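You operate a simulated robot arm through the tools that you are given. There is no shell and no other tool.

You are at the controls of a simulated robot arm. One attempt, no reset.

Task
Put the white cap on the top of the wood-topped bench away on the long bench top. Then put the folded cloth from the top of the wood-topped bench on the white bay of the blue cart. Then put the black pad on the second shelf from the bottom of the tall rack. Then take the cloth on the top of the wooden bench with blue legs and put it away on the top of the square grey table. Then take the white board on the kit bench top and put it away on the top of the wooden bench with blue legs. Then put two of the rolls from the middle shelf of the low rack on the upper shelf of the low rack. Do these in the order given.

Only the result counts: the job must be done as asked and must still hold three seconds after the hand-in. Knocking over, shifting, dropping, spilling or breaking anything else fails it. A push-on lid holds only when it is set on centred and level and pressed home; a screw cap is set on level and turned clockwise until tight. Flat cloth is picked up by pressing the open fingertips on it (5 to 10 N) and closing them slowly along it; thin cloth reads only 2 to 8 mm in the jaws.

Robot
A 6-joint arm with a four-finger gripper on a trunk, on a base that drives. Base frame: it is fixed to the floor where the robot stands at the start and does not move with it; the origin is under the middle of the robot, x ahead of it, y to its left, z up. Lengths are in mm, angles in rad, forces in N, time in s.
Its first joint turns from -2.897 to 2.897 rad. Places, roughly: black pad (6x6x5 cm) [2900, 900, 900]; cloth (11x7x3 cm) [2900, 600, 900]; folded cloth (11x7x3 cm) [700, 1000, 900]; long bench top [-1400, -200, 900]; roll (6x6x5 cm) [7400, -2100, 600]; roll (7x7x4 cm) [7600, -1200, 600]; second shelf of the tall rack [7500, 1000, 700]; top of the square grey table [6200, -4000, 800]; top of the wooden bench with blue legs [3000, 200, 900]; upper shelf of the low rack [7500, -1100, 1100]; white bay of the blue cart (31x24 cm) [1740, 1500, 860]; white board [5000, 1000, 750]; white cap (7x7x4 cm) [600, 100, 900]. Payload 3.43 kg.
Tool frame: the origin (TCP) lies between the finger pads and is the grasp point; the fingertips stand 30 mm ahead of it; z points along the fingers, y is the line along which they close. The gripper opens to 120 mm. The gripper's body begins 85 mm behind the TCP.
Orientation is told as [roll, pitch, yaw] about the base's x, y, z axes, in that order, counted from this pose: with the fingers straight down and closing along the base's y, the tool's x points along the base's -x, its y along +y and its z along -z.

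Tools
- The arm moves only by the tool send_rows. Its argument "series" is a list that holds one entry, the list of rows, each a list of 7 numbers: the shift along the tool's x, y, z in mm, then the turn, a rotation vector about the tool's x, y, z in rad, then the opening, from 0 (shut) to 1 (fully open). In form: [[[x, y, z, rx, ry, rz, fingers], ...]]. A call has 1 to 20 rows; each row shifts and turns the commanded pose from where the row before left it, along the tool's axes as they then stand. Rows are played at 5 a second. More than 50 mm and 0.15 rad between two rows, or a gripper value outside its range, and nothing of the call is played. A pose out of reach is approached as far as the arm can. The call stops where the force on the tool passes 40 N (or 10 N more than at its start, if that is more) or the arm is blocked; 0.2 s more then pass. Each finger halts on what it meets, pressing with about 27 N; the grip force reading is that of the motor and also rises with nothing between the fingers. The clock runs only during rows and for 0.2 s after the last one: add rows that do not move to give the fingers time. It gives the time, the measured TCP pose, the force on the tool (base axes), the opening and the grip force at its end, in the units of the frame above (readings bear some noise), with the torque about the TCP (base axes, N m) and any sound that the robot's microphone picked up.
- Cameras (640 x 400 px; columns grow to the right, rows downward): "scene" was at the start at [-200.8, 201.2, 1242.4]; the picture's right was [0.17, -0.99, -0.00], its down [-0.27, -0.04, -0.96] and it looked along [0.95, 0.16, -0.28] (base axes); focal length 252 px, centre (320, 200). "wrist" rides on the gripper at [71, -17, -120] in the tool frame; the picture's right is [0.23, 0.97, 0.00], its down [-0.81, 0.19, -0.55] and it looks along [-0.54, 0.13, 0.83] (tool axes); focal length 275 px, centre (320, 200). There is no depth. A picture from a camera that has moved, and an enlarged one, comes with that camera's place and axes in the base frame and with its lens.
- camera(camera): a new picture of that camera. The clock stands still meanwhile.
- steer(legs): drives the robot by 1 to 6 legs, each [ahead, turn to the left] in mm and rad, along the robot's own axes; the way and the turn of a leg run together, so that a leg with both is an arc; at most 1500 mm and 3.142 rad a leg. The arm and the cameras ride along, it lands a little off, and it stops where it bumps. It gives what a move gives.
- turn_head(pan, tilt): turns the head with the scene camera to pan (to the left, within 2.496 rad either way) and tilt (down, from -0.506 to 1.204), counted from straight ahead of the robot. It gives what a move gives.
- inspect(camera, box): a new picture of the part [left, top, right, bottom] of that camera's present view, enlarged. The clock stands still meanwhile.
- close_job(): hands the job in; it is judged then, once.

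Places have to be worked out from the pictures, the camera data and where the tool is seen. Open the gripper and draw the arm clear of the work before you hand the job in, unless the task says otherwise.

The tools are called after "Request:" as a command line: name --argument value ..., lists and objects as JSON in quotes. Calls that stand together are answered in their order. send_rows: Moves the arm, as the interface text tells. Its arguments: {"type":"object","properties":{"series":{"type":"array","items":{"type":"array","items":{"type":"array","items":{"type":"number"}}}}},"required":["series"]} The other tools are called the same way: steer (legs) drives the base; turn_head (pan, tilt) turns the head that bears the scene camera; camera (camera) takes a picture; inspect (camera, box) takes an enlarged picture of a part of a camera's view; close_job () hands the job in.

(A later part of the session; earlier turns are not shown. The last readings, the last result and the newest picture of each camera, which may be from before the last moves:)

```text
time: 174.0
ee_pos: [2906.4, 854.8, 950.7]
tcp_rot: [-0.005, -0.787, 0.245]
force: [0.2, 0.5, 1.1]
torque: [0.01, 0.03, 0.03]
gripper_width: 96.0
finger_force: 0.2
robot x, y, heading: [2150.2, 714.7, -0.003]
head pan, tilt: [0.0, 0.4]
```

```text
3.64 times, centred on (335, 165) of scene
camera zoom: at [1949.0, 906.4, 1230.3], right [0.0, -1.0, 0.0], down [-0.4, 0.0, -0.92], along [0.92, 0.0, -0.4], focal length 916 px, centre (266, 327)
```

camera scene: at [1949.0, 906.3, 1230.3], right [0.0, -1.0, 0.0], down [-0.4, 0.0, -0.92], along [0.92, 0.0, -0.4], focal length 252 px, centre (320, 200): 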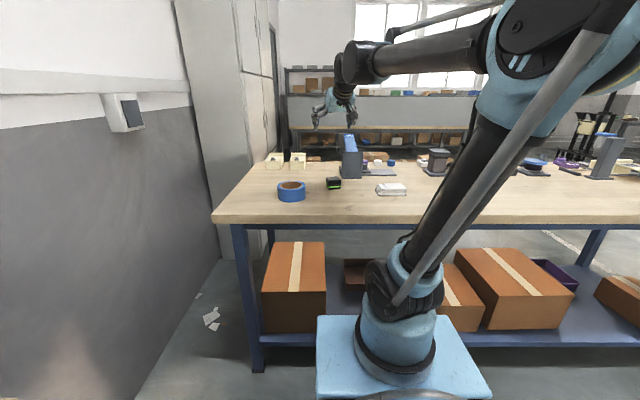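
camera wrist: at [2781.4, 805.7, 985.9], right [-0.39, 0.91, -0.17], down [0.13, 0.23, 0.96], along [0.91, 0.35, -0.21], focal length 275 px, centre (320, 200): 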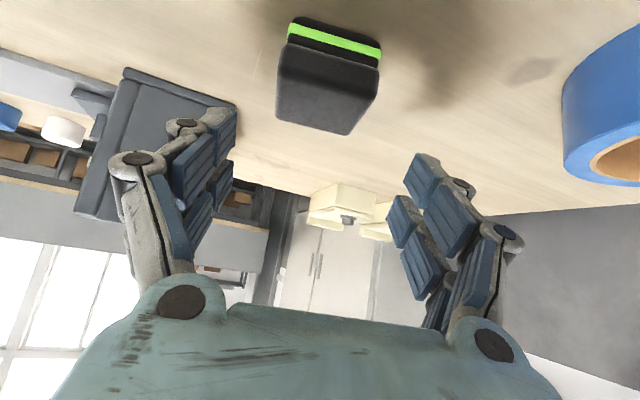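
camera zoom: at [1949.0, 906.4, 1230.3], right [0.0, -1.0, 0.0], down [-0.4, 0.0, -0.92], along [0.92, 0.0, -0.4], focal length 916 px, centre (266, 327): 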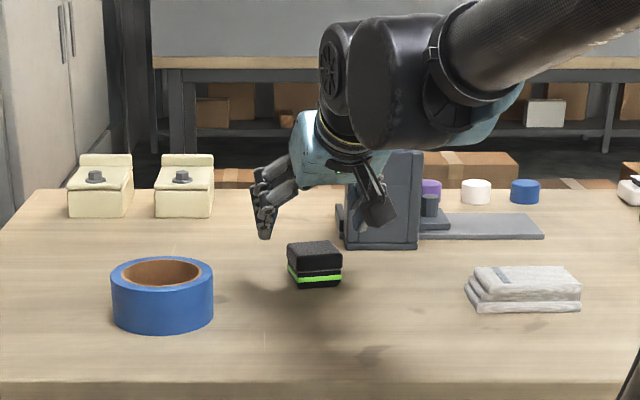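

The pad centre is at about [2920, 850], so I shift 7 mm to the right while lowering the remaining 50 mm.

Request:
send_rows --series '[[[0, -7, 0, 0, 0, 0, 0.8], [14, 0, 14, 0, 0, 0, 0.8], [14, 0, 14, 0, 0, 0, 0.8], [5, 0, 5, 0, 0, 0, 0.8], [0, 0, 0, 0, 0, 0, 0.8]]]'

Request:
camera --camera "wrist"

Request:
inspect --camera "scene" --box '[250, 110, 420, 220]'

```text
time: 175.2
ee_pos: [2910.6, 845.8, 905.4]
tcp_rot: [-0.008, -0.785, 0.245]
force: [0.8, 0.4, 0.5]
torque: [-0.01, -0.04, 0.0]
gripper_width: 96.2
finger_force: 0.1
robot x, y, heading: [2148.4, 715.8, -0.005]
head pan, tilt: [0.0, 0.4]
```

```text
taken
camera wrist: at [2783.4, 798.6, 939.9], right [-0.39, 0.91, -0.17], down [0.13, 0.23, 0.96], along [0.91, 0.35, -0.21], focal length 275 px, centre (320, 200)
```

wrist: 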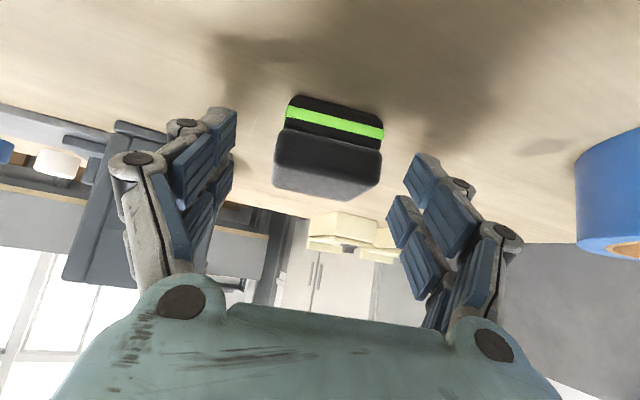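

```text
3.64 times, centred on (335, 165) of scene
camera zoom: at [1949.0, 906.4, 1230.3], right [0.0, -1.0, 0.0], down [-0.4, 0.0, -0.92], along [0.92, 0.0, -0.4], focal length 916 px, centre (266, 327)
```

zoom: 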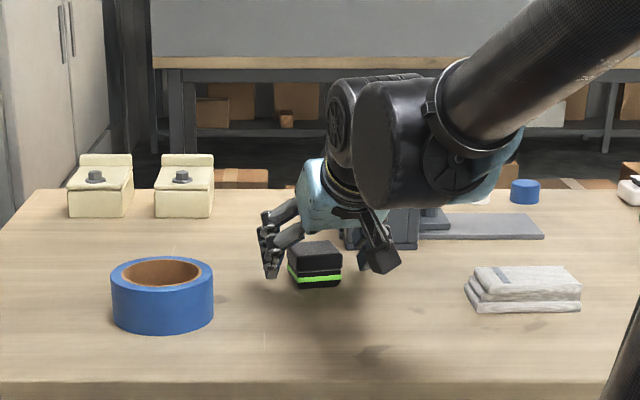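

The fingers straddle the pad well. I close on it slowly.

Request:
send_rows --series '[[[0, 0, 0, 0, 0, 0, 0.68], [0, 0, 0, 0, 0, 0, 0.58], [0, 0, 0, 0, 0, 0, 0.5], [0, 0, 0, 0, 0, 0, 0.44], [0, 0, 0, 0, 0, 0, 0.38], [0, 0, 0, 0, 0, 0, 0.32], [0, 0, 0, 0, 0, 0, 0.25], [0, 0, 0, 0, 0, 0, 0.25]]]'

Request:
camera --camera "wrist"

Request:
inspect --camera "scene" --box '[250, 110, 420, 220]'

```text
time: 177.0
ee_pos: [2910.2, 846.3, 906.4]
tcp_rot: [-0.006, -0.786, 0.245]
force: [-1.0, 0.8, 4.2]
torque: [0.11, -0.01, 0.0]
gripper_width: 53.3
finger_force: 26.8
robot x, y, heading: [2148.8, 717.8, -0.0]
head pan, tilt: [0.0, 0.4]
```

```text
taken
camera wrist: at [2783.3, 798.6, 940.1], right [-0.39, 0.91, -0.17], down [0.13, 0.23, 0.96], along [0.91, 0.35, -0.21], focal length 275 px, centre (320, 200)
```

wrist: 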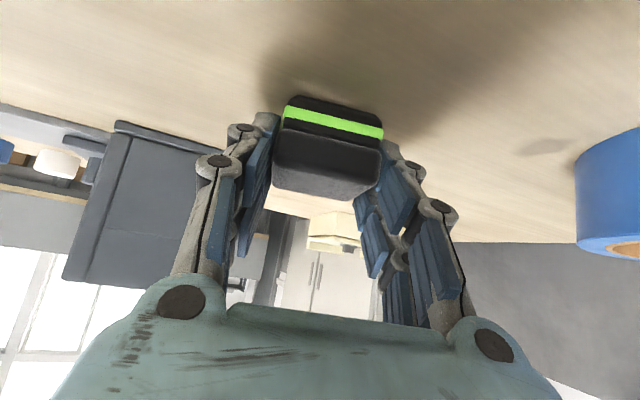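

```text
3.64 times, centred on (335, 165) of scene
camera zoom: at [1948.9, 906.4, 1230.2], right [0.0, -1.0, 0.0], down [-0.4, 0.0, -0.92], along [0.92, 0.0, -0.4], focal length 916 px, centre (266, 327)
```

zoom: 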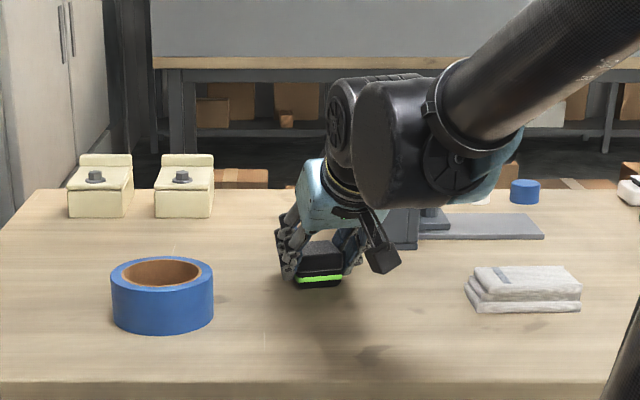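

Pad gripped (53 mm). I lift it straight up and check.

Request:
send_rows --series '[[[-8, 0, -8, 0, 0, 0, 0.25], [-20, 0, -20, 0, 0, 0, 0.25], [-30, 0, -30, 0, 0, 0, 0.25], [-30, 0, -30, 0, 0, 0, 0.25], [-30, 0, -30, 0, 0, 0, 0.25], [-30, 0, -30, 0, 0, 0, 0.25], [-20, 0, -20, 0, 0, 0, 0.25], [0, 0, 0, 0, 0, 0, 0.25]]]'

Request:
camera --camera "wrist"

```text
time: 178.8
ee_pos: [2909.2, 849.4, 1142.9]
tcp_rot: [-0.006, -0.785, 0.244]
force: [0.9, 0.2, -0.1]
torque: [-0.03, 0.0, -0.01]
gripper_width: 53.1
finger_force: 26.9
robot x, y, heading: [2149.2, 716.0, -0.003]
head pan, tilt: [0.0, 0.4]
```

```text
taken
camera wrist: at [2783.1, 800.7, 1178.2], right [-0.39, 0.91, -0.17], down [0.13, 0.23, 0.96], along [0.91, 0.35, -0.21], focal length 275 px, centre (320, 200)
```

wrist: 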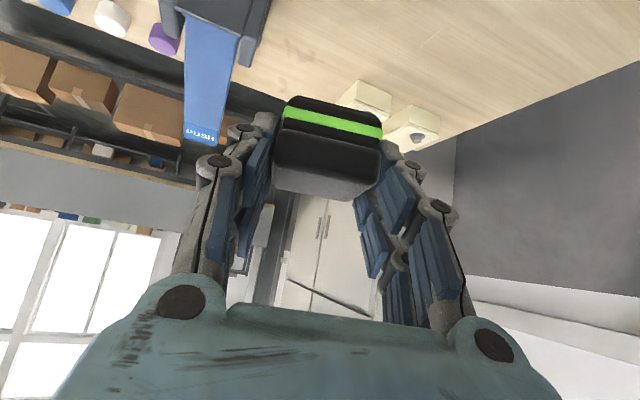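

The pad is held firmly. I retract the arm, back off, turn to -y and drive past the right end of the blue-legged bench (its end is near y ≈ -730).

Request:
send_rows --series '[[[31.3, 0, -31.3, 0, 0, 0, 0.25], [31.3, 0, -31.3, 0, 0, 0, 0.25], [31.3, 0, -31.3, 0, 0, 0, 0.25], [31.3, 0, -31.3, 0, 0, 0, 0.25], [31.3, 0, -31.3, 0, 0, 0, 0.25], [31.3, 0, -31.3, 0, 0, 0, 0.25], [31.3, 0, -31.3, 0, 0, 0, 0.25], [0, 0, 0, 0, 0, 0, 0.25]]]'

Request:
steer --legs '[[-250, 0], [0, -1.571], [1500, 0], [550, 0]]'

Request:
turn_head --pan 1.2 --tilt 0.3

Request:
camera --camera "scene"

```text
time: 180.6
ee_pos: [2653.7, 785.9, 1160.6]
tcp_rot: [-0.006, -0.781, 0.244]
force: [-0.2, 0.3, 0.0]
torque: [-0.03, 0.04, 0.0]
gripper_width: 53.3
finger_force: 27.5
out of reach, approached as far as the arm can: row 6, 7
robot x, y, heading: [2145.0, 715.7, 0.001]
head pan, tilt: [0.0, 0.4]
```

```text
time: 196.8
ee_pos: [1956.8, -1838.9, 1161.7]
tcp_rot: [-0.006, -0.782, -1.331]
force: [0.5, 0.3, -0.3]
torque: [0.03, 0.01, 0.0]
gripper_width: 53.2
finger_force: 27.0
robot x, y, heading: [1886.4, -1331.0, -1.578]
head pan, tilt: [0.0, 0.4]
```

```text
time: 198.2
ee_pos: [1953.4, -1829.0, 1171.1]
tcp_rot: [-0.008, -0.795, -1.331]
force: [-0.4, 0.1, -0.6]
torque: [0.02, 0.03, 0.02]
gripper_width: 53.3
finger_force: 26.8
robot x, y, heading: [1887.6, -1334.0, -1.577]
head pan, tilt: [1.201, 0.3]
```

```text
taken
camera scene: at [2169.4, -1076.6, 1240.2], right [-0.37, -0.93, -0.01], down [-0.27, 0.12, -0.95], along [0.89, -0.35, -0.3], focal length 252 px, centre (320, 200)
```

scene: 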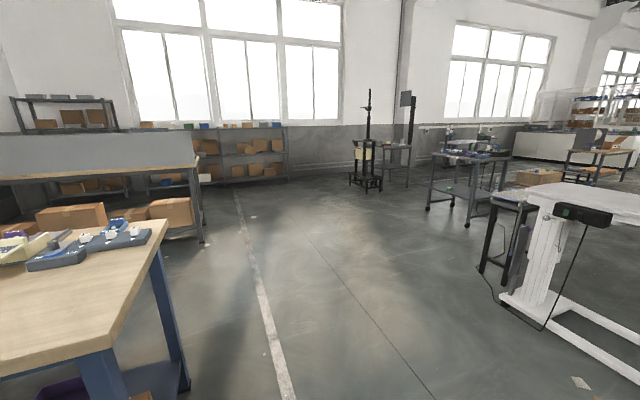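

I zoom in on the kit bench and racks ahead.

Request:
inspect --camera "scene" --box '[0, 80, 220, 260]'

Request:
inspect --camera "scene" --box '[180, 90, 520, 300]'

```text
2.22 times, centred on (110, 170) of scene
camera zoom: at [2169.4, -1076.6, 1240.2], right [-0.37, -0.93, -0.01], down [-0.27, 0.12, -0.95], along [0.89, -0.35, -0.3], focal length 560 px, centre (787, 267)
```

zoom: 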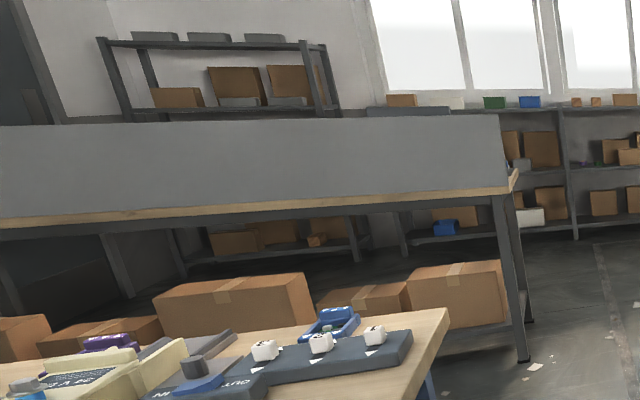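

```text
1.88 times, centred on (350, 195) of scene
camera zoom: at [2169.4, -1076.6, 1240.2], right [-0.37, -0.93, -0.01], down [-0.27, 0.12, -0.95], along [0.89, -0.35, -0.3], focal length 474 px, centre (264, 209)
```

zoom: 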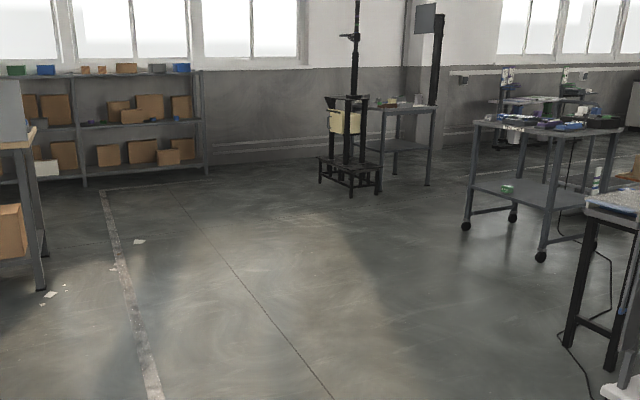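

The kit bench's panel is on its -x side, so it is worked from +x. The lane along y ≈ -1340 is clear; I turn left and drive 3 m ahead, then look.

Request:
steer --legs '[[0, 1.55], [1500, 0], [1400, 0]]'

Request:
turn_head --pan 0.3 --tilt 0.25

Request:
camera --camera "scene"

Request:
turn_head --pan 1.1 --tilt 0.25

Request:
camera --camera "scene"

```text
time: 201.8
ee_pos: [2368.4, -1417.6, 1188.1]
tcp_rot: [-0.018, -0.79, -0.05]
force: [1.2, -0.3, -0.5]
torque: [0.02, 0.05, 0.0]
gripper_width: 53.3
finger_force: 26.7
robot x, y, heading: [1892.1, -1338.7, -0.303]
head pan, tilt: [1.201, 0.3]
stopped in leg 1: the robot was blocked; the commanded pose is now the measured one
```

```text
time: 203.1
ee_pos: [2368.2, -1417.6, 1188.6]
tcp_rot: [-0.018, -0.79, -0.051]
force: [0.5, -0.1, 0.0]
torque: [0.03, 0.04, -0.02]
gripper_width: 53.1
finger_force: 27.0
robot x, y, heading: [1889.7, -1341.4, -0.301]
head pan, tilt: [0.3, 0.25]
```

```text
taken
camera scene: at [1761.0, -1072.3, 1244.3], right [0.0, -1.0, 0.0], down [-0.26, 0.0, -0.97], along [0.97, 0.0, -0.26], focal length 252 px, centre (320, 200)
```

scene: 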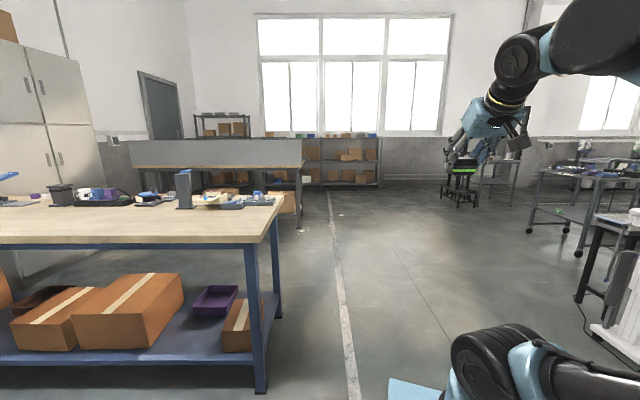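

```text
time: 204.2
ee_pos: [2368.8, -1418.0, 1188.9]
tcp_rot: [-0.017, -0.788, -0.049]
force: [1.3, 0.7, -0.6]
torque: [-0.01, 0.0, 0.01]
gripper_width: 53.4
finger_force: 27.4
robot x, y, heading: [1891.3, -1341.4, -0.301]
head pan, tilt: [1.1, 0.25]
```

```text
taken
camera scene: at [1732.7, -1005.5, 1244.9], right [0.72, -0.7, -0.01], down [-0.18, -0.17, -0.97], along [0.67, 0.69, -0.25], focal length 252 px, centre (320, 200)
```

scene: 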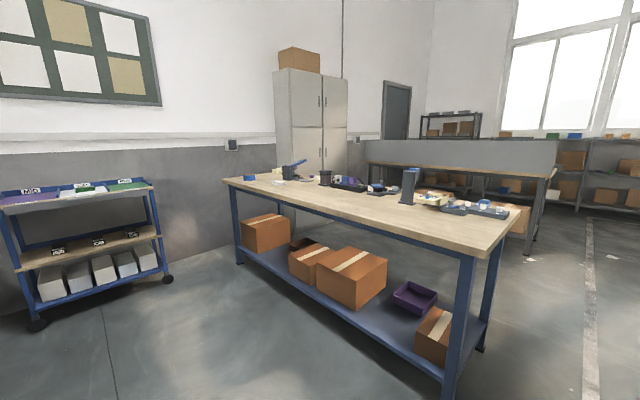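

The turn was blocked at heading -0.30. I look around the robot to see what it touches.

Request:
turn_head --pan 2.4 --tilt 0.6

Request:
camera --camera "scene"

Request:
turn_head --pan -0.4 --tilt 0.5

Request:
camera --camera "scene"

Request:
turn_head --pan -1.5 --tilt 0.5

Request:
camera --camera "scene"

Request:
turn_head --pan -2.4 --tilt 0.6

Request:
camera --camera "scene"

Request:
camera --camera "wrist"

```text
time: 205.7
ee_pos: [2368.8, -1418.8, 1187.8]
tcp_rot: [-0.017, -0.789, -0.047]
force: [-0.1, 0.1, -0.1]
torque: [0.02, 0.04, -0.03]
gripper_width: 53.1
finger_force: 27.1
robot x, y, heading: [1888.7, -1341.7, -0.302]
head pan, tilt: [2.4, 0.6]
```

```text
taken
camera scene: at [1622.6, -995.8, 1214.1], right [0.86, 0.5, -0.01], down [0.27, -0.48, -0.83], along [-0.42, 0.72, -0.56], focal length 252 px, centre (320, 200)
```

scene: 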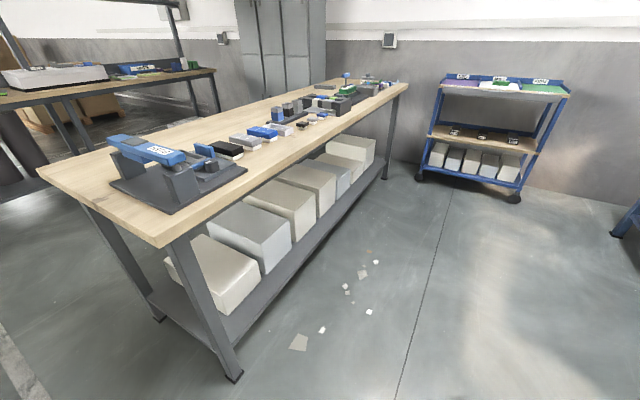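

```text
time: 208.1
ee_pos: [2368.0, -1418.2, 1188.5]
tcp_rot: [-0.017, -0.789, -0.05]
force: [-1.2, -1.0, 0.0]
torque: [0.0, -0.01, -0.03]
gripper_width: 53.3
finger_force: 27.1
robot x, y, heading: [1890.0, -1341.8, -0.298]
head pan, tilt: [-0.4, 0.499]
```

```text
taken
camera scene: at [1736.8, -1130.8, 1221.2], right [-0.65, -0.76, 0.01], down [-0.38, 0.31, -0.87], along [0.66, -0.56, -0.49], focal length 252 px, centre (320, 200)
```

scene: 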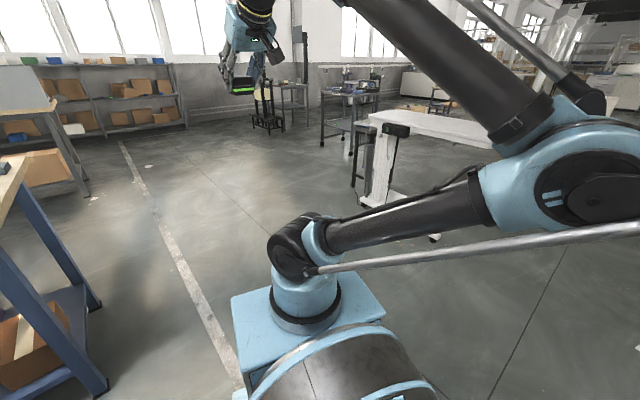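

```text
time: 209.4
ee_pos: [2367.6, -1417.2, 1186.7]
tcp_rot: [-0.016, -0.789, -0.051]
force: [-0.5, -0.2, -0.7]
torque: [0.03, 0.03, 0.0]
gripper_width: 53.4
finger_force: 27.2
robot x, y, heading: [1890.9, -1341.5, -0.3]
head pan, tilt: [-1.499, 0.499]
```

```text
taken
camera scene: at [1646.6, -1160.7, 1222.2], right [-0.97, 0.23, 0.01], down [0.1, 0.47, -0.88], along [-0.21, -0.85, -0.48], focal length 252 px, centre (320, 200)
```

scene: 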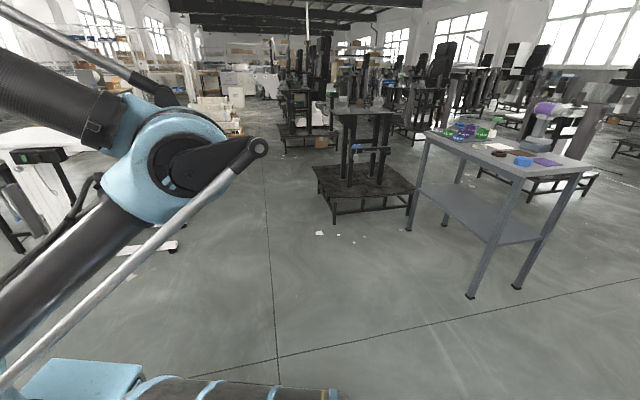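

```text
time: 210.7
ee_pos: [2368.0, -1418.1, 1189.2]
tcp_rot: [-0.019, -0.789, -0.051]
force: [-0.6, -0.1, -0.3]
torque: [0.0, -0.01, -0.01]
gripper_width: 53.3
finger_force: 26.8
robot x, y, heading: [1888.2, -1339.8, -0.302]
head pan, tilt: [-2.4, 0.6]
```

```text
taken
camera scene: at [1587.2, -1109.8, 1214.1], right [-0.43, 0.9, 0.01], down [0.5, 0.24, -0.83], along [-0.75, -0.35, -0.56], focal length 252 px, centre (320, 200)
```

scene: 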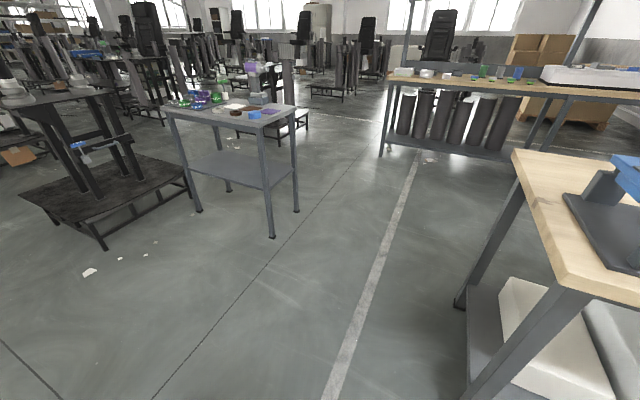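

```text
taken
camera wrist: at [2232.7, -1425.6, 1222.3], right [-0.1, 0.98, -0.18], down [0.19, 0.19, 0.96], along [0.98, 0.06, -0.21], focal length 275 px, centre (320, 200)
```

wrist: 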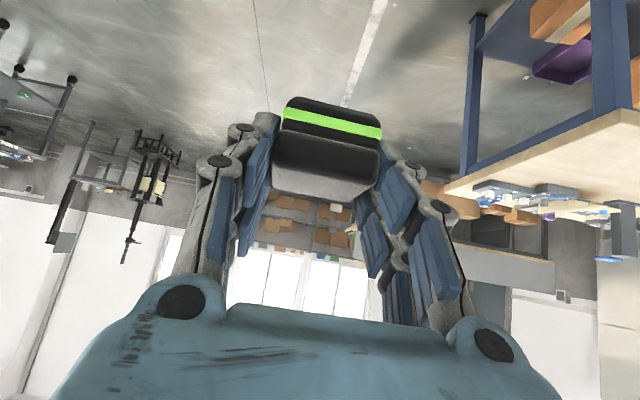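

Nothing external is in contact; the arm is folded at its inner reach limit, which likely caused the block. I extend the arm about 130 mm and then resume the turn.

Request:
send_rows --series '[[[-28, 0, 32, 0, 0, 0, 0.25], [-28, 0, 32, 0, 0, 0, 0.25], [-28, 0, 32, 0, 0, 0, 0.25], [0, 0, 0, 0, 0, 0, 0.25]]]'

Request:
steer --legs '[[0, 0.29]]'

```text
time: 211.7
ee_pos: [2494.7, -1422.5, 1179.0]
tcp_rot: [-0.02, -0.789, -0.05]
force: [-0.1, -0.1, 0.6]
torque: [0.0, -0.01, 0.0]
gripper_width: 53.1
finger_force: 27.2
robot x, y, heading: [1890.6, -1343.8, -0.301]
head pan, tilt: [-2.4, 0.6]
```

```text
time: 213.1
ee_pos: [2491.7, -1247.6, 1177.8]
tcp_rot: [-0.019, -0.79, 0.238]
force: [0.5, -0.7, -0.5]
torque: [0.02, 0.04, -0.01]
gripper_width: 53.3
finger_force: 26.7
robot x, y, heading: [1890.0, -1342.9, -0.012]
head pan, tilt: [-2.4, 0.6]
```

Turning works again. I drive ahead along the lane and look midway.

Request:
steer --legs '[[1500, 0], [1300, 0]]'

Request:
turn_head --pan 0.3 --tilt 0.25

Request:
camera --camera "scene"

Request:
turn_head --pan 1.1 --tilt 0.25

Request:
camera --camera "scene"

```text
time: 226.9
ee_pos: [5298.1, -1284.6, 1184.8]
tcp_rot: [-0.022, -0.802, 0.243]
force: [0.4, -1.5, 0.4]
torque: [0.0, 0.03, 0.0]
gripper_width: 53.5
finger_force: 26.8
robot x, y, heading: [4708.3, -1379.1, -0.015]
head pan, tilt: [-2.4, 0.6]
```

```text
time: 229.3
ee_pos: [5284.4, -1285.9, 1191.5]
tcp_rot: [-0.027, -0.813, 0.247]
force: [-0.4, 0.6, -1.0]
torque: [0.02, 0.02, -0.02]
gripper_width: 53.3
finger_force: 26.8
robot x, y, heading: [4711.5, -1375.5, -0.016]
head pan, tilt: [0.3, 0.25]
```

```text
taken
camera scene: at [4509.3, -1156.4, 1244.3], right [0.28, -0.96, 0.0], down [-0.25, -0.07, -0.97], along [0.93, 0.27, -0.26], focal length 252 px, centre (320, 200)
```

scene: 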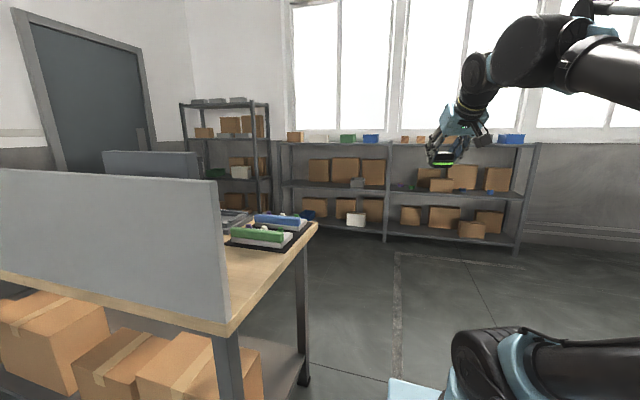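

```text
time: 230.5
ee_pos: [5285.0, -1284.4, 1192.4]
tcp_rot: [-0.026, -0.814, 0.246]
force: [-0.4, 0.9, 0.0]
torque: [-0.05, 0.02, 0.02]
gripper_width: 53.1
finger_force: 26.8
robot x, y, heading: [4710.0, -1377.5, -0.015]
head pan, tilt: [1.1, 0.25]
```

```text
taken
camera scene: at [4463.3, -1100.1, 1244.9], right [0.88, -0.47, -0.01], down [-0.13, -0.22, -0.97], along [0.45, 0.86, -0.25], focal length 252 px, centre (320, 200)
```

scene: 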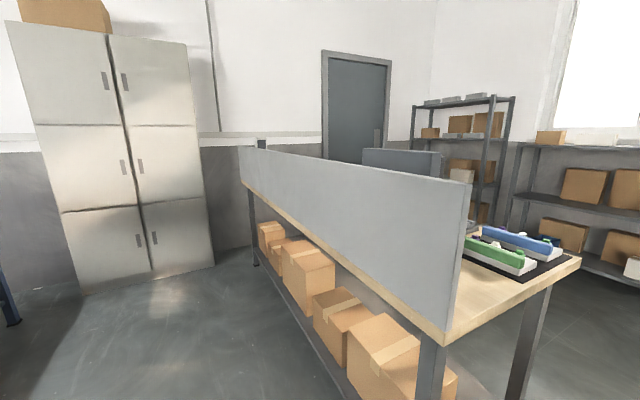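

I zoom in on the tall rack and low rack.

Request:
turn_head --pan 0.5 --tilt 0.2

Request:
inspect --camera "scene" --box '[180, 60, 400, 250]'

Request:
turn_head --pan 0.0 --tilt 0.2

Request:
inspect --camera "scene" --box '[160, 90, 480, 290]'

```text
time: 231.5
ee_pos: [5283.1, -1284.9, 1192.8]
tcp_rot: [-0.026, -0.813, 0.245]
force: [-0.1, 0.7, 0.9]
torque: [-0.02, -0.01, 0.01]
gripper_width: 53.1
finger_force: 26.9
robot x, y, heading: [4709.4, -1379.1, -0.012]
head pan, tilt: [0.499, 0.201]
```

```text
2.11 times, centred on (290, 155) of scene
camera zoom: at [4502.1, -1139.2, 1248.9], right [0.47, -0.88, -0.01], down [-0.19, -0.09, -0.98], along [0.86, 0.46, -0.21], focal length 530 px, centre (383, 295)
```

zoom: 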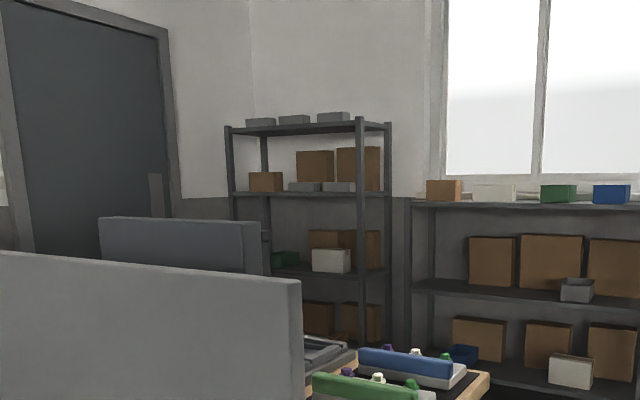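

```text
time: 232.4
ee_pos: [5283.6, -1285.4, 1190.8]
tcp_rot: [-0.025, -0.813, 0.245]
force: [-0.4, 0.3, -0.1]
torque: [0.02, 0.0, -0.02]
gripper_width: 53.2
finger_force: 27.2
robot x, y, heading: [4710.7, -1375.4, -0.012]
head pan, tilt: [0.0, 0.201]
```

```text
2.00 times, centred on (320, 190) of scene
camera zoom: at [4512.9, -1183.9, 1248.8], right [-0.01, -1.0, 0.0], down [-0.21, 0.0, -0.98], along [0.98, -0.01, -0.21], focal length 504 px, centre (320, 220)
```

zoom: 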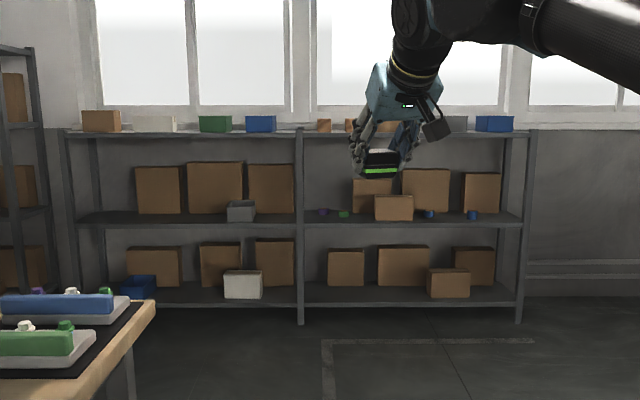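

The lane continues clear. I drive to x ≈ 6400, turn left and head to y ≈ 950 between the kit bench and the racks.

Request:
steer --legs '[[1500, 0.015], [200, 0], [0, 1.571]]'

Request:
turn_head --pan 0.0 --tilt 0.3

Request:
camera --camera "scene"

```text
time: 245.4
ee_pos: [6304.4, -818.4, 1192.1]
tcp_rot: [-0.028, -0.812, 1.821]
force: [0.2, -0.1, 0.3]
torque: [-0.01, 0.01, 0.0]
gripper_width: 52.9
finger_force: 27.0
robot x, y, heading: [6408.8, -1388.1, 1.563]
head pan, tilt: [0.0, 0.201]
```

```text
time: 246.1
ee_pos: [6306.6, -831.3, 1200.1]
tcp_rot: [-0.03, -0.825, 1.822]
force: [0.0, 0.5, 0.6]
torque: [0.0, 0.01, -0.02]
gripper_width: 53.3
finger_force: 27.1
robot x, y, heading: [6408.0, -1391.7, 1.563]
head pan, tilt: [0.0, 0.3]
```

```text
taken
camera scene: at [6216.1, -1591.1, 1239.5], right [1.0, -0.01, 0.0], down [0.0, -0.31, -0.95], along [0.01, 0.95, -0.31], focal length 252 px, centre (320, 200)
```

scene: 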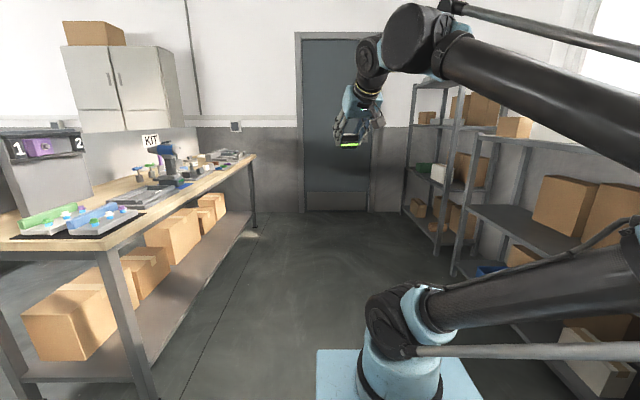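

Clear way. I drive 2300 mm ahead and turn to face the tall rack.

Request:
steer --legs '[[1500, 0], [800, 0], [0, -1.563]]'

Request:
turn_head --pan 0.0 --tilt 0.4

Request:
camera --camera "scene"

Request:
inspect --camera "scene" --box '[140, 60, 440, 260]'

```text
time: 262.0
ee_pos: [7020.6, 1015.4, 1199.6]
tcp_rot: [-0.031, -0.825, 0.237]
force: [0.0, 0.4, -1.1]
torque: [-0.01, -0.02, -0.02]
gripper_width: 53.3
finger_force: 26.7
robot x, y, heading: [6460.3, 931.1, -0.022]
head pan, tilt: [0.0, 0.3]
```

```text
time: 262.6
ee_pos: [7006.1, 1013.8, 1205.4]
tcp_rot: [-0.034, -0.837, 0.242]
force: [0.1, 0.8, -0.7]
torque: [0.03, 0.05, -0.02]
gripper_width: 53.2
finger_force: 26.8
robot x, y, heading: [6459.7, 932.1, -0.027]
head pan, tilt: [0.0, 0.4]
```

```text
taken
camera scene: at [6262.7, 1127.1, 1230.3], right [-0.03, -1.0, 0.0], down [-0.4, 0.01, -0.92], along [0.92, -0.02, -0.4], focal length 252 px, centre (320, 200)
```

scene: 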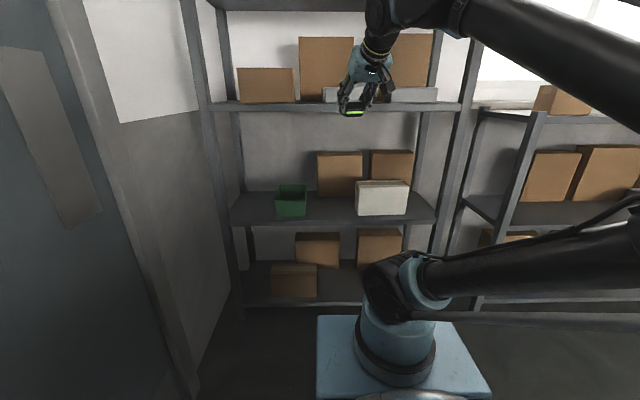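

```text
2.00 times, centred on (290, 160) of scene
camera zoom: at [6262.7, 1127.1, 1230.3], right [-0.03, -1.0, 0.0], down [-0.4, 0.01, -0.92], along [0.92, -0.02, -0.4], focal length 504 px, centre (380, 280)
```

zoom: 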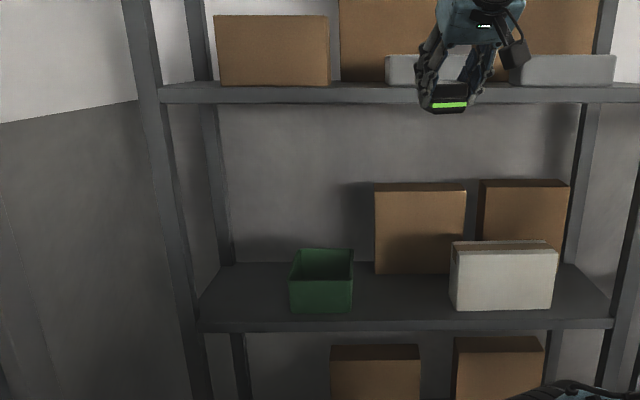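

The target is the free spot between the green bin and the white box, near the shelf front: about [7320, 1048], shelf z ≈ 700, front edge x ≈ 7245. I drive 100 mm closer, then restore the tool's tilt and square its yaw.

Request:
steer --legs '[[100, 0.027]]'

Request:
send_rows --series '[[[0, 0, 0, -0.028, 0.05, 0, 0.25], [0, 0, 0, 0.085, 0, 0.085, 0.25], [0, 0, 0, 0.085, 0, 0.085, 0.25], [0, 0, 0, 0, 0, 0, 0.25]]]'

Request:
camera --camera "scene"

Request:
camera --camera "wrist"

```text
time: 263.8
ee_pos: [7105.0, 1027.4, 1206.6]
tcp_rot: [-0.033, -0.836, 0.269]
force: [-0.7, -1.2, -1.0]
torque: [0.04, 0.01, -0.04]
gripper_width: 53.2
finger_force: 27.6
robot x, y, heading: [6558.1, 930.6, 0.003]
head pan, tilt: [0.0, 0.4]
```

```text
time: 264.8
ee_pos: [7092.6, 1024.5, 1211.9]
tcp_rot: [-0.004, -0.803, 0.024]
force: [0.2, -0.6, -0.7]
torque: [0.01, -0.02, 0.0]
gripper_width: 53.1
finger_force: 27.0
robot x, y, heading: [6561.4, 931.0, 0.005]
head pan, tilt: [0.0, 0.4]
```

```text
taken
camera scene: at [6359.1, 1120.2, 1230.2], right [0.0, -1.0, 0.0], down [-0.4, 0.0, -0.92], along [0.92, 0.0, -0.4], focal length 252 px, centre (320, 200)
```

scene: 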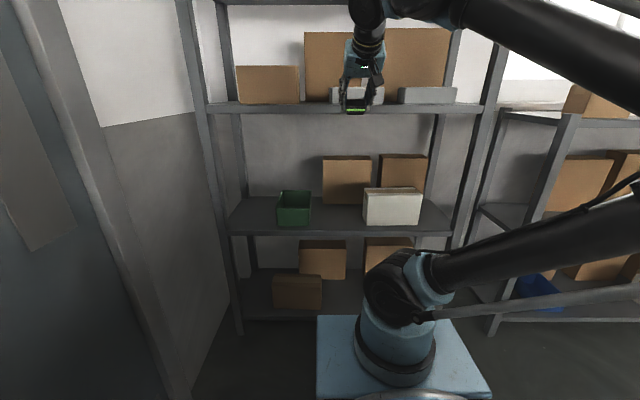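

```text
taken
camera wrist: at [6958.7, 1005.2, 1244.9], right [-0.18, 0.97, -0.17], down [0.16, 0.2, 0.97], along [0.97, 0.15, -0.19], focal length 275 px, centre (320, 200)
```

wrist: 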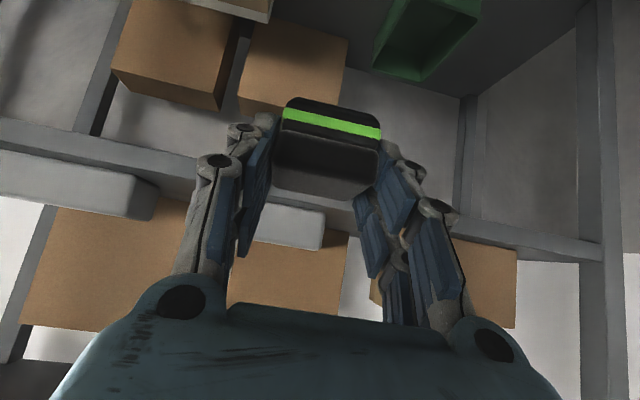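

Third shelf front and items are clear of the tool. I fix the tilt and lower in front of the rack to z ≈ 800.

Request:
send_rows --series '[[[0, 12, 0, 0, 0.016, 0, 0.25], [0, 12, 0, 0, 0, 0, 0.25], [29.3, 0, 29.3, 0, 0, 0, 0.25], [29.3, 0, 29.3, 0, 0, 0, 0.25], [29.3, 0, 29.3, 0, 0, 0, 0.25], [29.3, 0, 29.3, 0, 0, 0, 0.25], [29.3, 0, 29.3, 0, 0, 0, 0.25], [29.3, 0, 29.3, 0, 0, 0, 0.25], [29.3, 0, 29.3, 0, 0, 0, 0.25], [29.3, 0, 29.3, 0, 0, 0, 0.25], [29.3, 0, 29.3, 0, 0, 0, 0.25], [29.3, 0, 29.3, 0, 0, 0, 0.25], [0, 0, 0, 0, 0, 0, 0.25]]]'

Request:
camera --camera "scene"

Request:
camera --camera "wrist"

```text
time: 267.6
ee_pos: [7093.2, 1049.3, 796.7]
tcp_rot: [-0.003, -0.786, 0.026]
force: [0.1, -0.3, -0.9]
torque: [-0.03, 0.02, 0.01]
gripper_width: 53.2
finger_force: 27.2
robot x, y, heading: [6560.4, 931.3, 0.007]
head pan, tilt: [0.0, 0.4]
```

```text
taken
camera scene: at [6359.0, 1120.0, 1230.2], right [0.0, -1.0, 0.0], down [-0.4, 0.0, -0.92], along [0.92, 0.0, -0.4], focal length 252 px, centre (320, 200)
```

scene: 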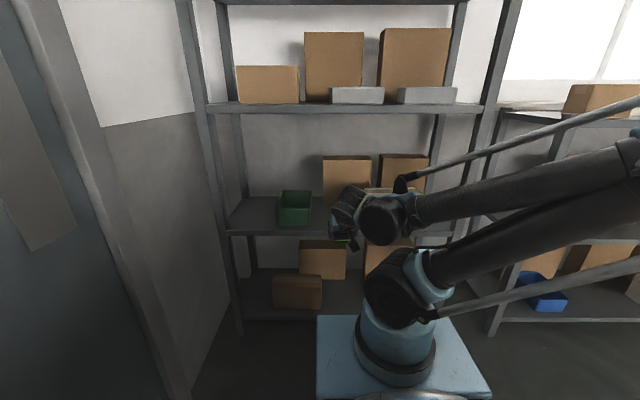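

```text
taken
camera wrist: at [6958.3, 1029.8, 831.9], right [-0.19, 0.97, -0.17], down [0.18, 0.2, 0.96], along [0.97, 0.15, -0.21], focal length 275 px, centre (320, 200)
```

wrist: 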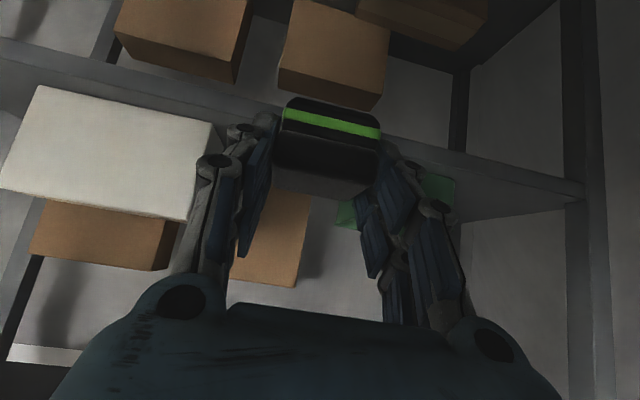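

The wrist view gives the shelf top at z ≈ 690, the white box edge at y ≈ 932 and the green bin at y ≈ 1115+. I move forward into the gap, to TCP about [7305, 1035, 797].

Request:
send_rows --series '[[[-30, -4, 30, 0, 0, 0, 0.25], [-30, -4, 30, 0, 0, 0, 0.25], [-30, -4, 30, 0, 0, 0, 0.25], [-30, -4, 30, 0, 0, 0, 0.25], [-30, -4, 30, 0, 0, 0, 0.25], [0, 0, 0, 0, 0, 0, 0.25]]]'

Request:
camera --camera "scene"

Request:
camera --camera "wrist"

```text
time: 269.0
ee_pos: [7302.0, 1035.6, 797.0]
tcp_rot: [-0.005, -0.786, 0.026]
force: [0.1, -0.5, 0.1]
torque: [-0.02, 0.03, 0.0]
gripper_width: 53.2
finger_force: 26.6
robot x, y, heading: [6555.9, 931.6, 0.005]
head pan, tilt: [0.0, 0.4]
```

```text
taken
camera scene: at [6359.1, 1120.1, 1230.3], right [0.0, -1.0, 0.0], down [-0.4, 0.0, -0.92], along [0.92, 0.0, -0.4], focal length 252 px, centre (320, 200)
```

scene: 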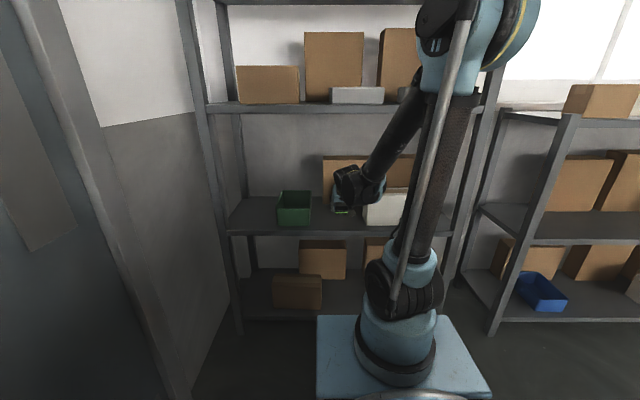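

```text
taken
camera wrist: at [7168.4, 1014.9, 831.8], right [-0.19, 0.97, -0.17], down [0.18, 0.2, 0.96], along [0.97, 0.15, -0.21], focal length 275 px, centre (320, 200)
```

wrist: 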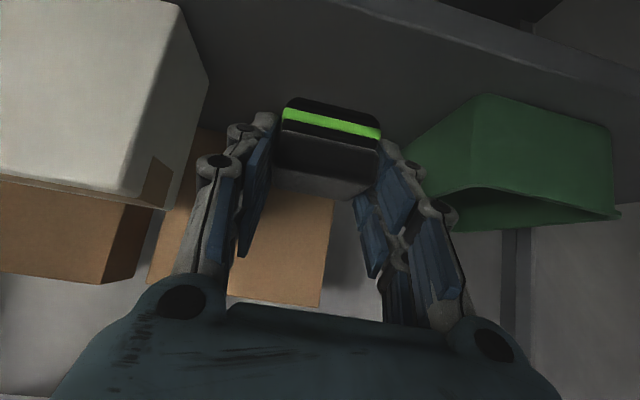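

The shelf's front edge is really nearer x ≈ 7287, so I go 45 mm deeper and then lower to just above the shelf.

Request:
send_rows --series '[[[-16, 0, 16, 0, 0, 0, 0.25], [-16, 0, 16, 0, 0, 0, 0.25], [20, 0, 20, 0, 0, 0, 0.25], [14, 0, 14, 0, 0, 0, 0.25], [4, 0, 4, 0, 0, 0, 0.25], [0, 0, 0, 0, 0, 0, 0.25]]]'

Request:
camera --camera "wrist"

Request:
inspect --camera "scene" --box '[240, 130, 440, 255]'

```text
time: 270.4
ee_pos: [7349.1, 1035.8, 742.1]
tcp_rot: [-0.004, -0.786, 0.026]
force: [0.0, 0.0, -0.6]
torque: [0.01, 0.04, 0.03]
gripper_width: 53.2
finger_force: 26.7
robot x, y, heading: [6559.2, 928.7, 0.001]
head pan, tilt: [0.0, 0.4]
```

```text
taken
camera wrist: at [7213.9, 1015.5, 778.3], right [-0.19, 0.97, -0.17], down [0.18, 0.2, 0.96], along [0.97, 0.15, -0.21], focal length 275 px, centre (320, 200)
```

wrist: 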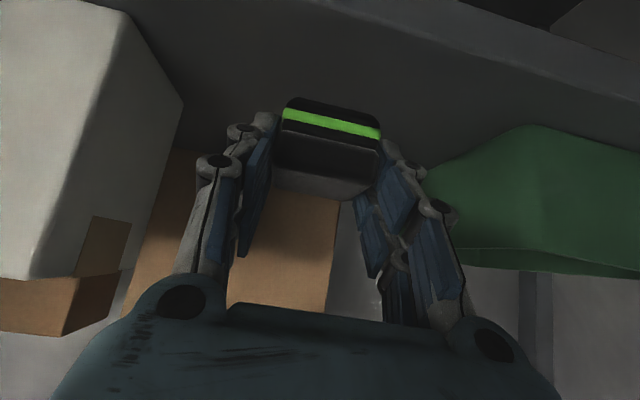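

```text
3.20 times, centred on (340, 192) of scene
camera zoom: at [6359.2, 1120.1, 1230.3], right [0.0, -1.0, 0.0], down [-0.4, 0.0, -0.92], along [0.92, 0.0, -0.4], focal length 806 px, centre (256, 224)
```

zoom: 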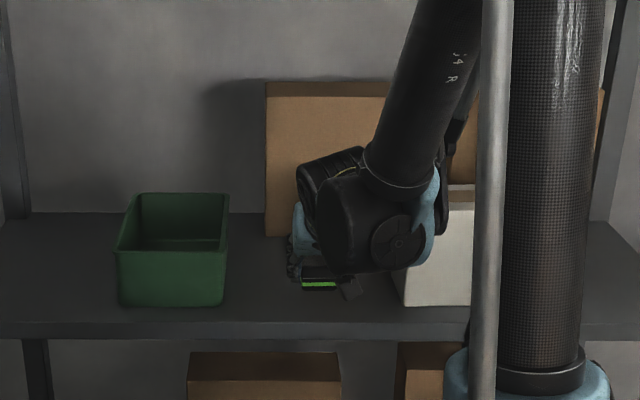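

Pad is over the shelf, clear of both neighbours. Lowering in small steps to feel the shelf.

Request:
send_rows --series '[[[2, 0, 2, 0, 0, 0, 0.25], [2, 0, 2, 0, 0, 0, 0.25], [2, 0, 2, 0, 0, 0, 0.25], [0, 0, 0, 0, 0, 0, 0.25]]]'

Request:
send_rows --series '[[[1.5, 0, 1.5, 0, 0, 0, 0.25], [0, 0, 0, 0, 0, 0, 0.25]]]'

Request:
send_rows --series '[[[1.5, 0, 1.5, 0, 0, 0, 0.25], [0, 0, 0, 0, 0, 0, 0.25]]]'

```text
time: 271.4
ee_pos: [7347.6, 1035.8, 734.6]
tcp_rot: [-0.004, -0.785, 0.026]
force: [-0.1, -0.2, -0.2]
torque: [0.0, 0.06, -0.04]
gripper_width: 53.1
finger_force: 26.3
robot x, y, heading: [6564.0, 927.0, 0.002]
head pan, tilt: [0.0, 0.4]
```

```text
time: 272.0
ee_pos: [7349.0, 1034.8, 732.4]
tcp_rot: [-0.004, -0.786, 0.026]
force: [-0.1, -0.7, -0.2]
torque: [-0.03, 0.01, -0.01]
gripper_width: 53.2
finger_force: 27.2
robot x, y, heading: [6560.2, 931.4, 0.008]
head pan, tilt: [0.0, 0.4]
```

```text
time: 272.6
ee_pos: [7348.0, 1035.7, 730.4]
tcp_rot: [-0.003, -0.785, 0.027]
force: [0.2, 0.2, -0.1]
torque: [-0.02, 0.01, 0.01]
gripper_width: 53.3
finger_force: 27.0
robot x, y, heading: [6558.1, 932.3, 0.004]
head pan, tilt: [0.0, 0.4]
```

No contact yet at z 730; I continue.

Request:
send_rows --series '[[[2, 0, 2, 0, 0, 0, 0.25], [0, 0, 0, 0, 0, 0, 0.25]]]'

Request:
send_rows --series '[[[2, 0, 2, 0, 0, 0, 0.25], [0, 0, 0, 0, 0, 0, 0.25]]]'

Request:
send_rows --series '[[[2, 0, 2, 0, 0, 0, 0.25], [0, 0, 0, 0, 0, 0, 0.25]]]'

Request:
camera --camera "wrist"

Request:
inspect --camera "scene" --box '[280, 170, 400, 245]'

```text
time: 273.2
ee_pos: [7348.1, 1036.4, 727.9]
tcp_rot: [-0.003, -0.785, 0.027]
force: [-0.4, -0.3, -0.7]
torque: [-0.02, 0.01, 0.01]
gripper_width: 53.2
finger_force: 27.1
robot x, y, heading: [6557.5, 933.4, -0.001]
head pan, tilt: [0.0, 0.4]
```

```text
time: 273.8
ee_pos: [7347.6, 1036.1, 724.4]
tcp_rot: [-0.003, -0.785, 0.027]
force: [0.2, 0.6, -0.2]
torque: [-0.01, -0.02, 0.02]
gripper_width: 53.2
finger_force: 27.4
robot x, y, heading: [6560.8, 930.0, 0.001]
head pan, tilt: [0.0, 0.4]
```

```text
time: 274.4
ee_pos: [7348.8, 1033.9, 721.8]
tcp_rot: [-0.006, -0.785, 0.026]
force: [-0.3, -0.3, -1.0]
torque: [-0.01, -0.01, 0.0]
gripper_width: 53.4
finger_force: 26.9
robot x, y, heading: [6560.1, 928.7, 0.003]
head pan, tilt: [0.0, 0.4]
```

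```text
taken
camera wrist: at [7214.1, 1015.7, 757.3], right [-0.19, 0.97, -0.17], down [0.18, 0.2, 0.96], along [0.97, 0.15, -0.21], focal length 275 px, centre (320, 200)
```

wrist: 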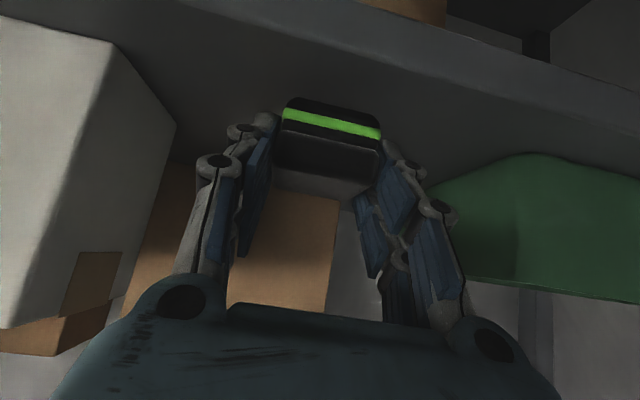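

```text
5.33 times, centred on (340, 208) of scene
camera zoom: at [6359.2, 1120.1, 1230.3], right [0.0, -1.0, 0.0], down [-0.4, 0.0, -0.92], along [0.92, 0.0, -0.4], focal length 1343 px, centre (213, 160)
```

zoom: 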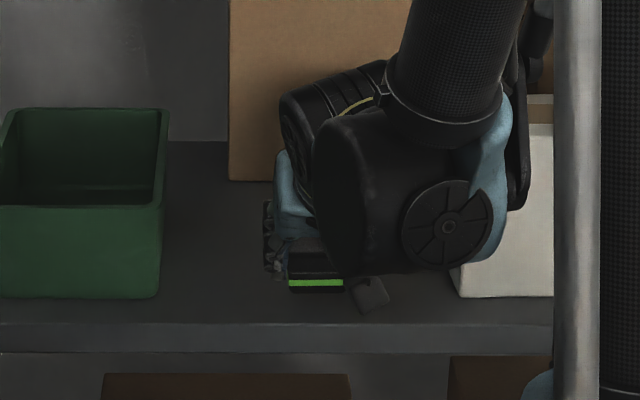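

Scene view suggests the shelf lies about z 670–680 (pad bottom now ≈ 685). I keep lowering in small steps.

Request:
send_rows --series '[[[2, 0, 2, 0, 0, 0, 0.25], [0, 0, 0, 0, 0, 0, 0.25]]]'

Request:
send_rows --series '[[[2, 0, 2, 0, 0, 0, 0.25], [0, 0, 0, 0, 0, 0, 0.25]]]'

Request:
send_rows --series '[[[2, 0, 2, 0, 0, 0, 0.25], [0, 0, 0, 0, 0, 0, 0.25]]]'

Request:
send_rows --series '[[[2, 0, 2, 0, 0, 0, 0.25], [0, 0, 0, 0, 0, 0, 0.25]]]'

```text
time: 275.0
ee_pos: [7347.8, 1035.9, 719.6]
tcp_rot: [-0.003, -0.785, 0.025]
force: [-0.3, -0.5, 0.1]
torque: [0.01, -0.03, 0.0]
gripper_width: 53.3
finger_force: 26.9
robot x, y, heading: [6558.4, 932.3, 0.003]
head pan, tilt: [0.0, 0.4]
```

```text
time: 275.6
ee_pos: [7348.1, 1034.9, 716.6]
tcp_rot: [-0.003, -0.787, 0.027]
force: [-0.6, 0.3, 0.5]
torque: [-0.03, 0.03, -0.04]
gripper_width: 53.1
finger_force: 27.1
robot x, y, heading: [6557.8, 932.1, 0.004]
head pan, tilt: [0.0, 0.4]
```

```text
time: 276.2
ee_pos: [7348.5, 1035.2, 713.8]
tcp_rot: [-0.006, -0.787, 0.027]
force: [0.0, -1.1, -0.7]
torque: [0.01, 0.02, 0.01]
gripper_width: 53.3
finger_force: 27.5
robot x, y, heading: [6562.1, 929.6, 0.005]
head pan, tilt: [0.0, 0.4]
```

```text
time: 276.8
ee_pos: [7349.4, 1034.9, 710.3]
tcp_rot: [-0.003, -0.785, 0.026]
force: [-0.2, 0.1, -0.3]
torque: [-0.01, 0.04, -0.03]
gripper_width: 53.2
finger_force: 26.8
robot x, y, heading: [6558.0, 932.1, 0.005]
head pan, tilt: [0.0, 0.4]
```

Request:
inspect --camera "scene" --box '[280, 170, 400, 245]'

Request:
inspect --camera "wrist" --box '[220, 60, 460, 210]'

```text
5.33 times, centred on (340, 208) of scene
camera zoom: at [6359.2, 1120.1, 1230.3], right [0.0, -1.0, 0.0], down [-0.4, 0.0, -0.92], along [0.92, 0.0, -0.4], focal length 1343 px, centre (213, 160)
```

zoom: 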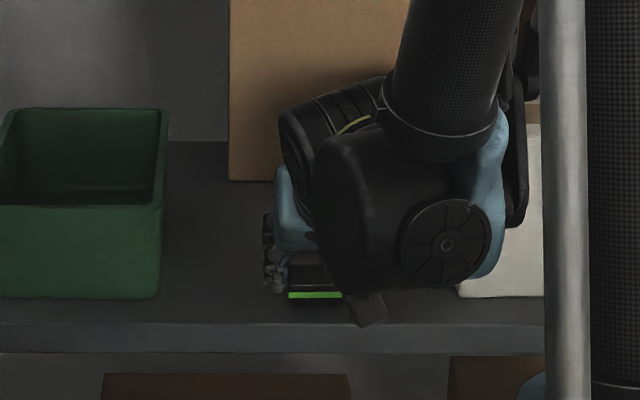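

```text
2.67 times, centred on (340, 135) of wrist
camera zoom: at [7214.1, 1015.7, 745.8], right [-0.19, 0.97, -0.17], down [0.18, 0.2, 0.96], along [0.97, 0.15, -0.21], focal length 734 px, centre (267, 373)
```

zoom: 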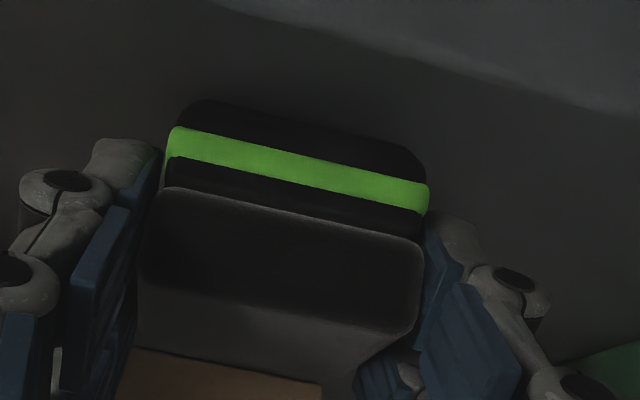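

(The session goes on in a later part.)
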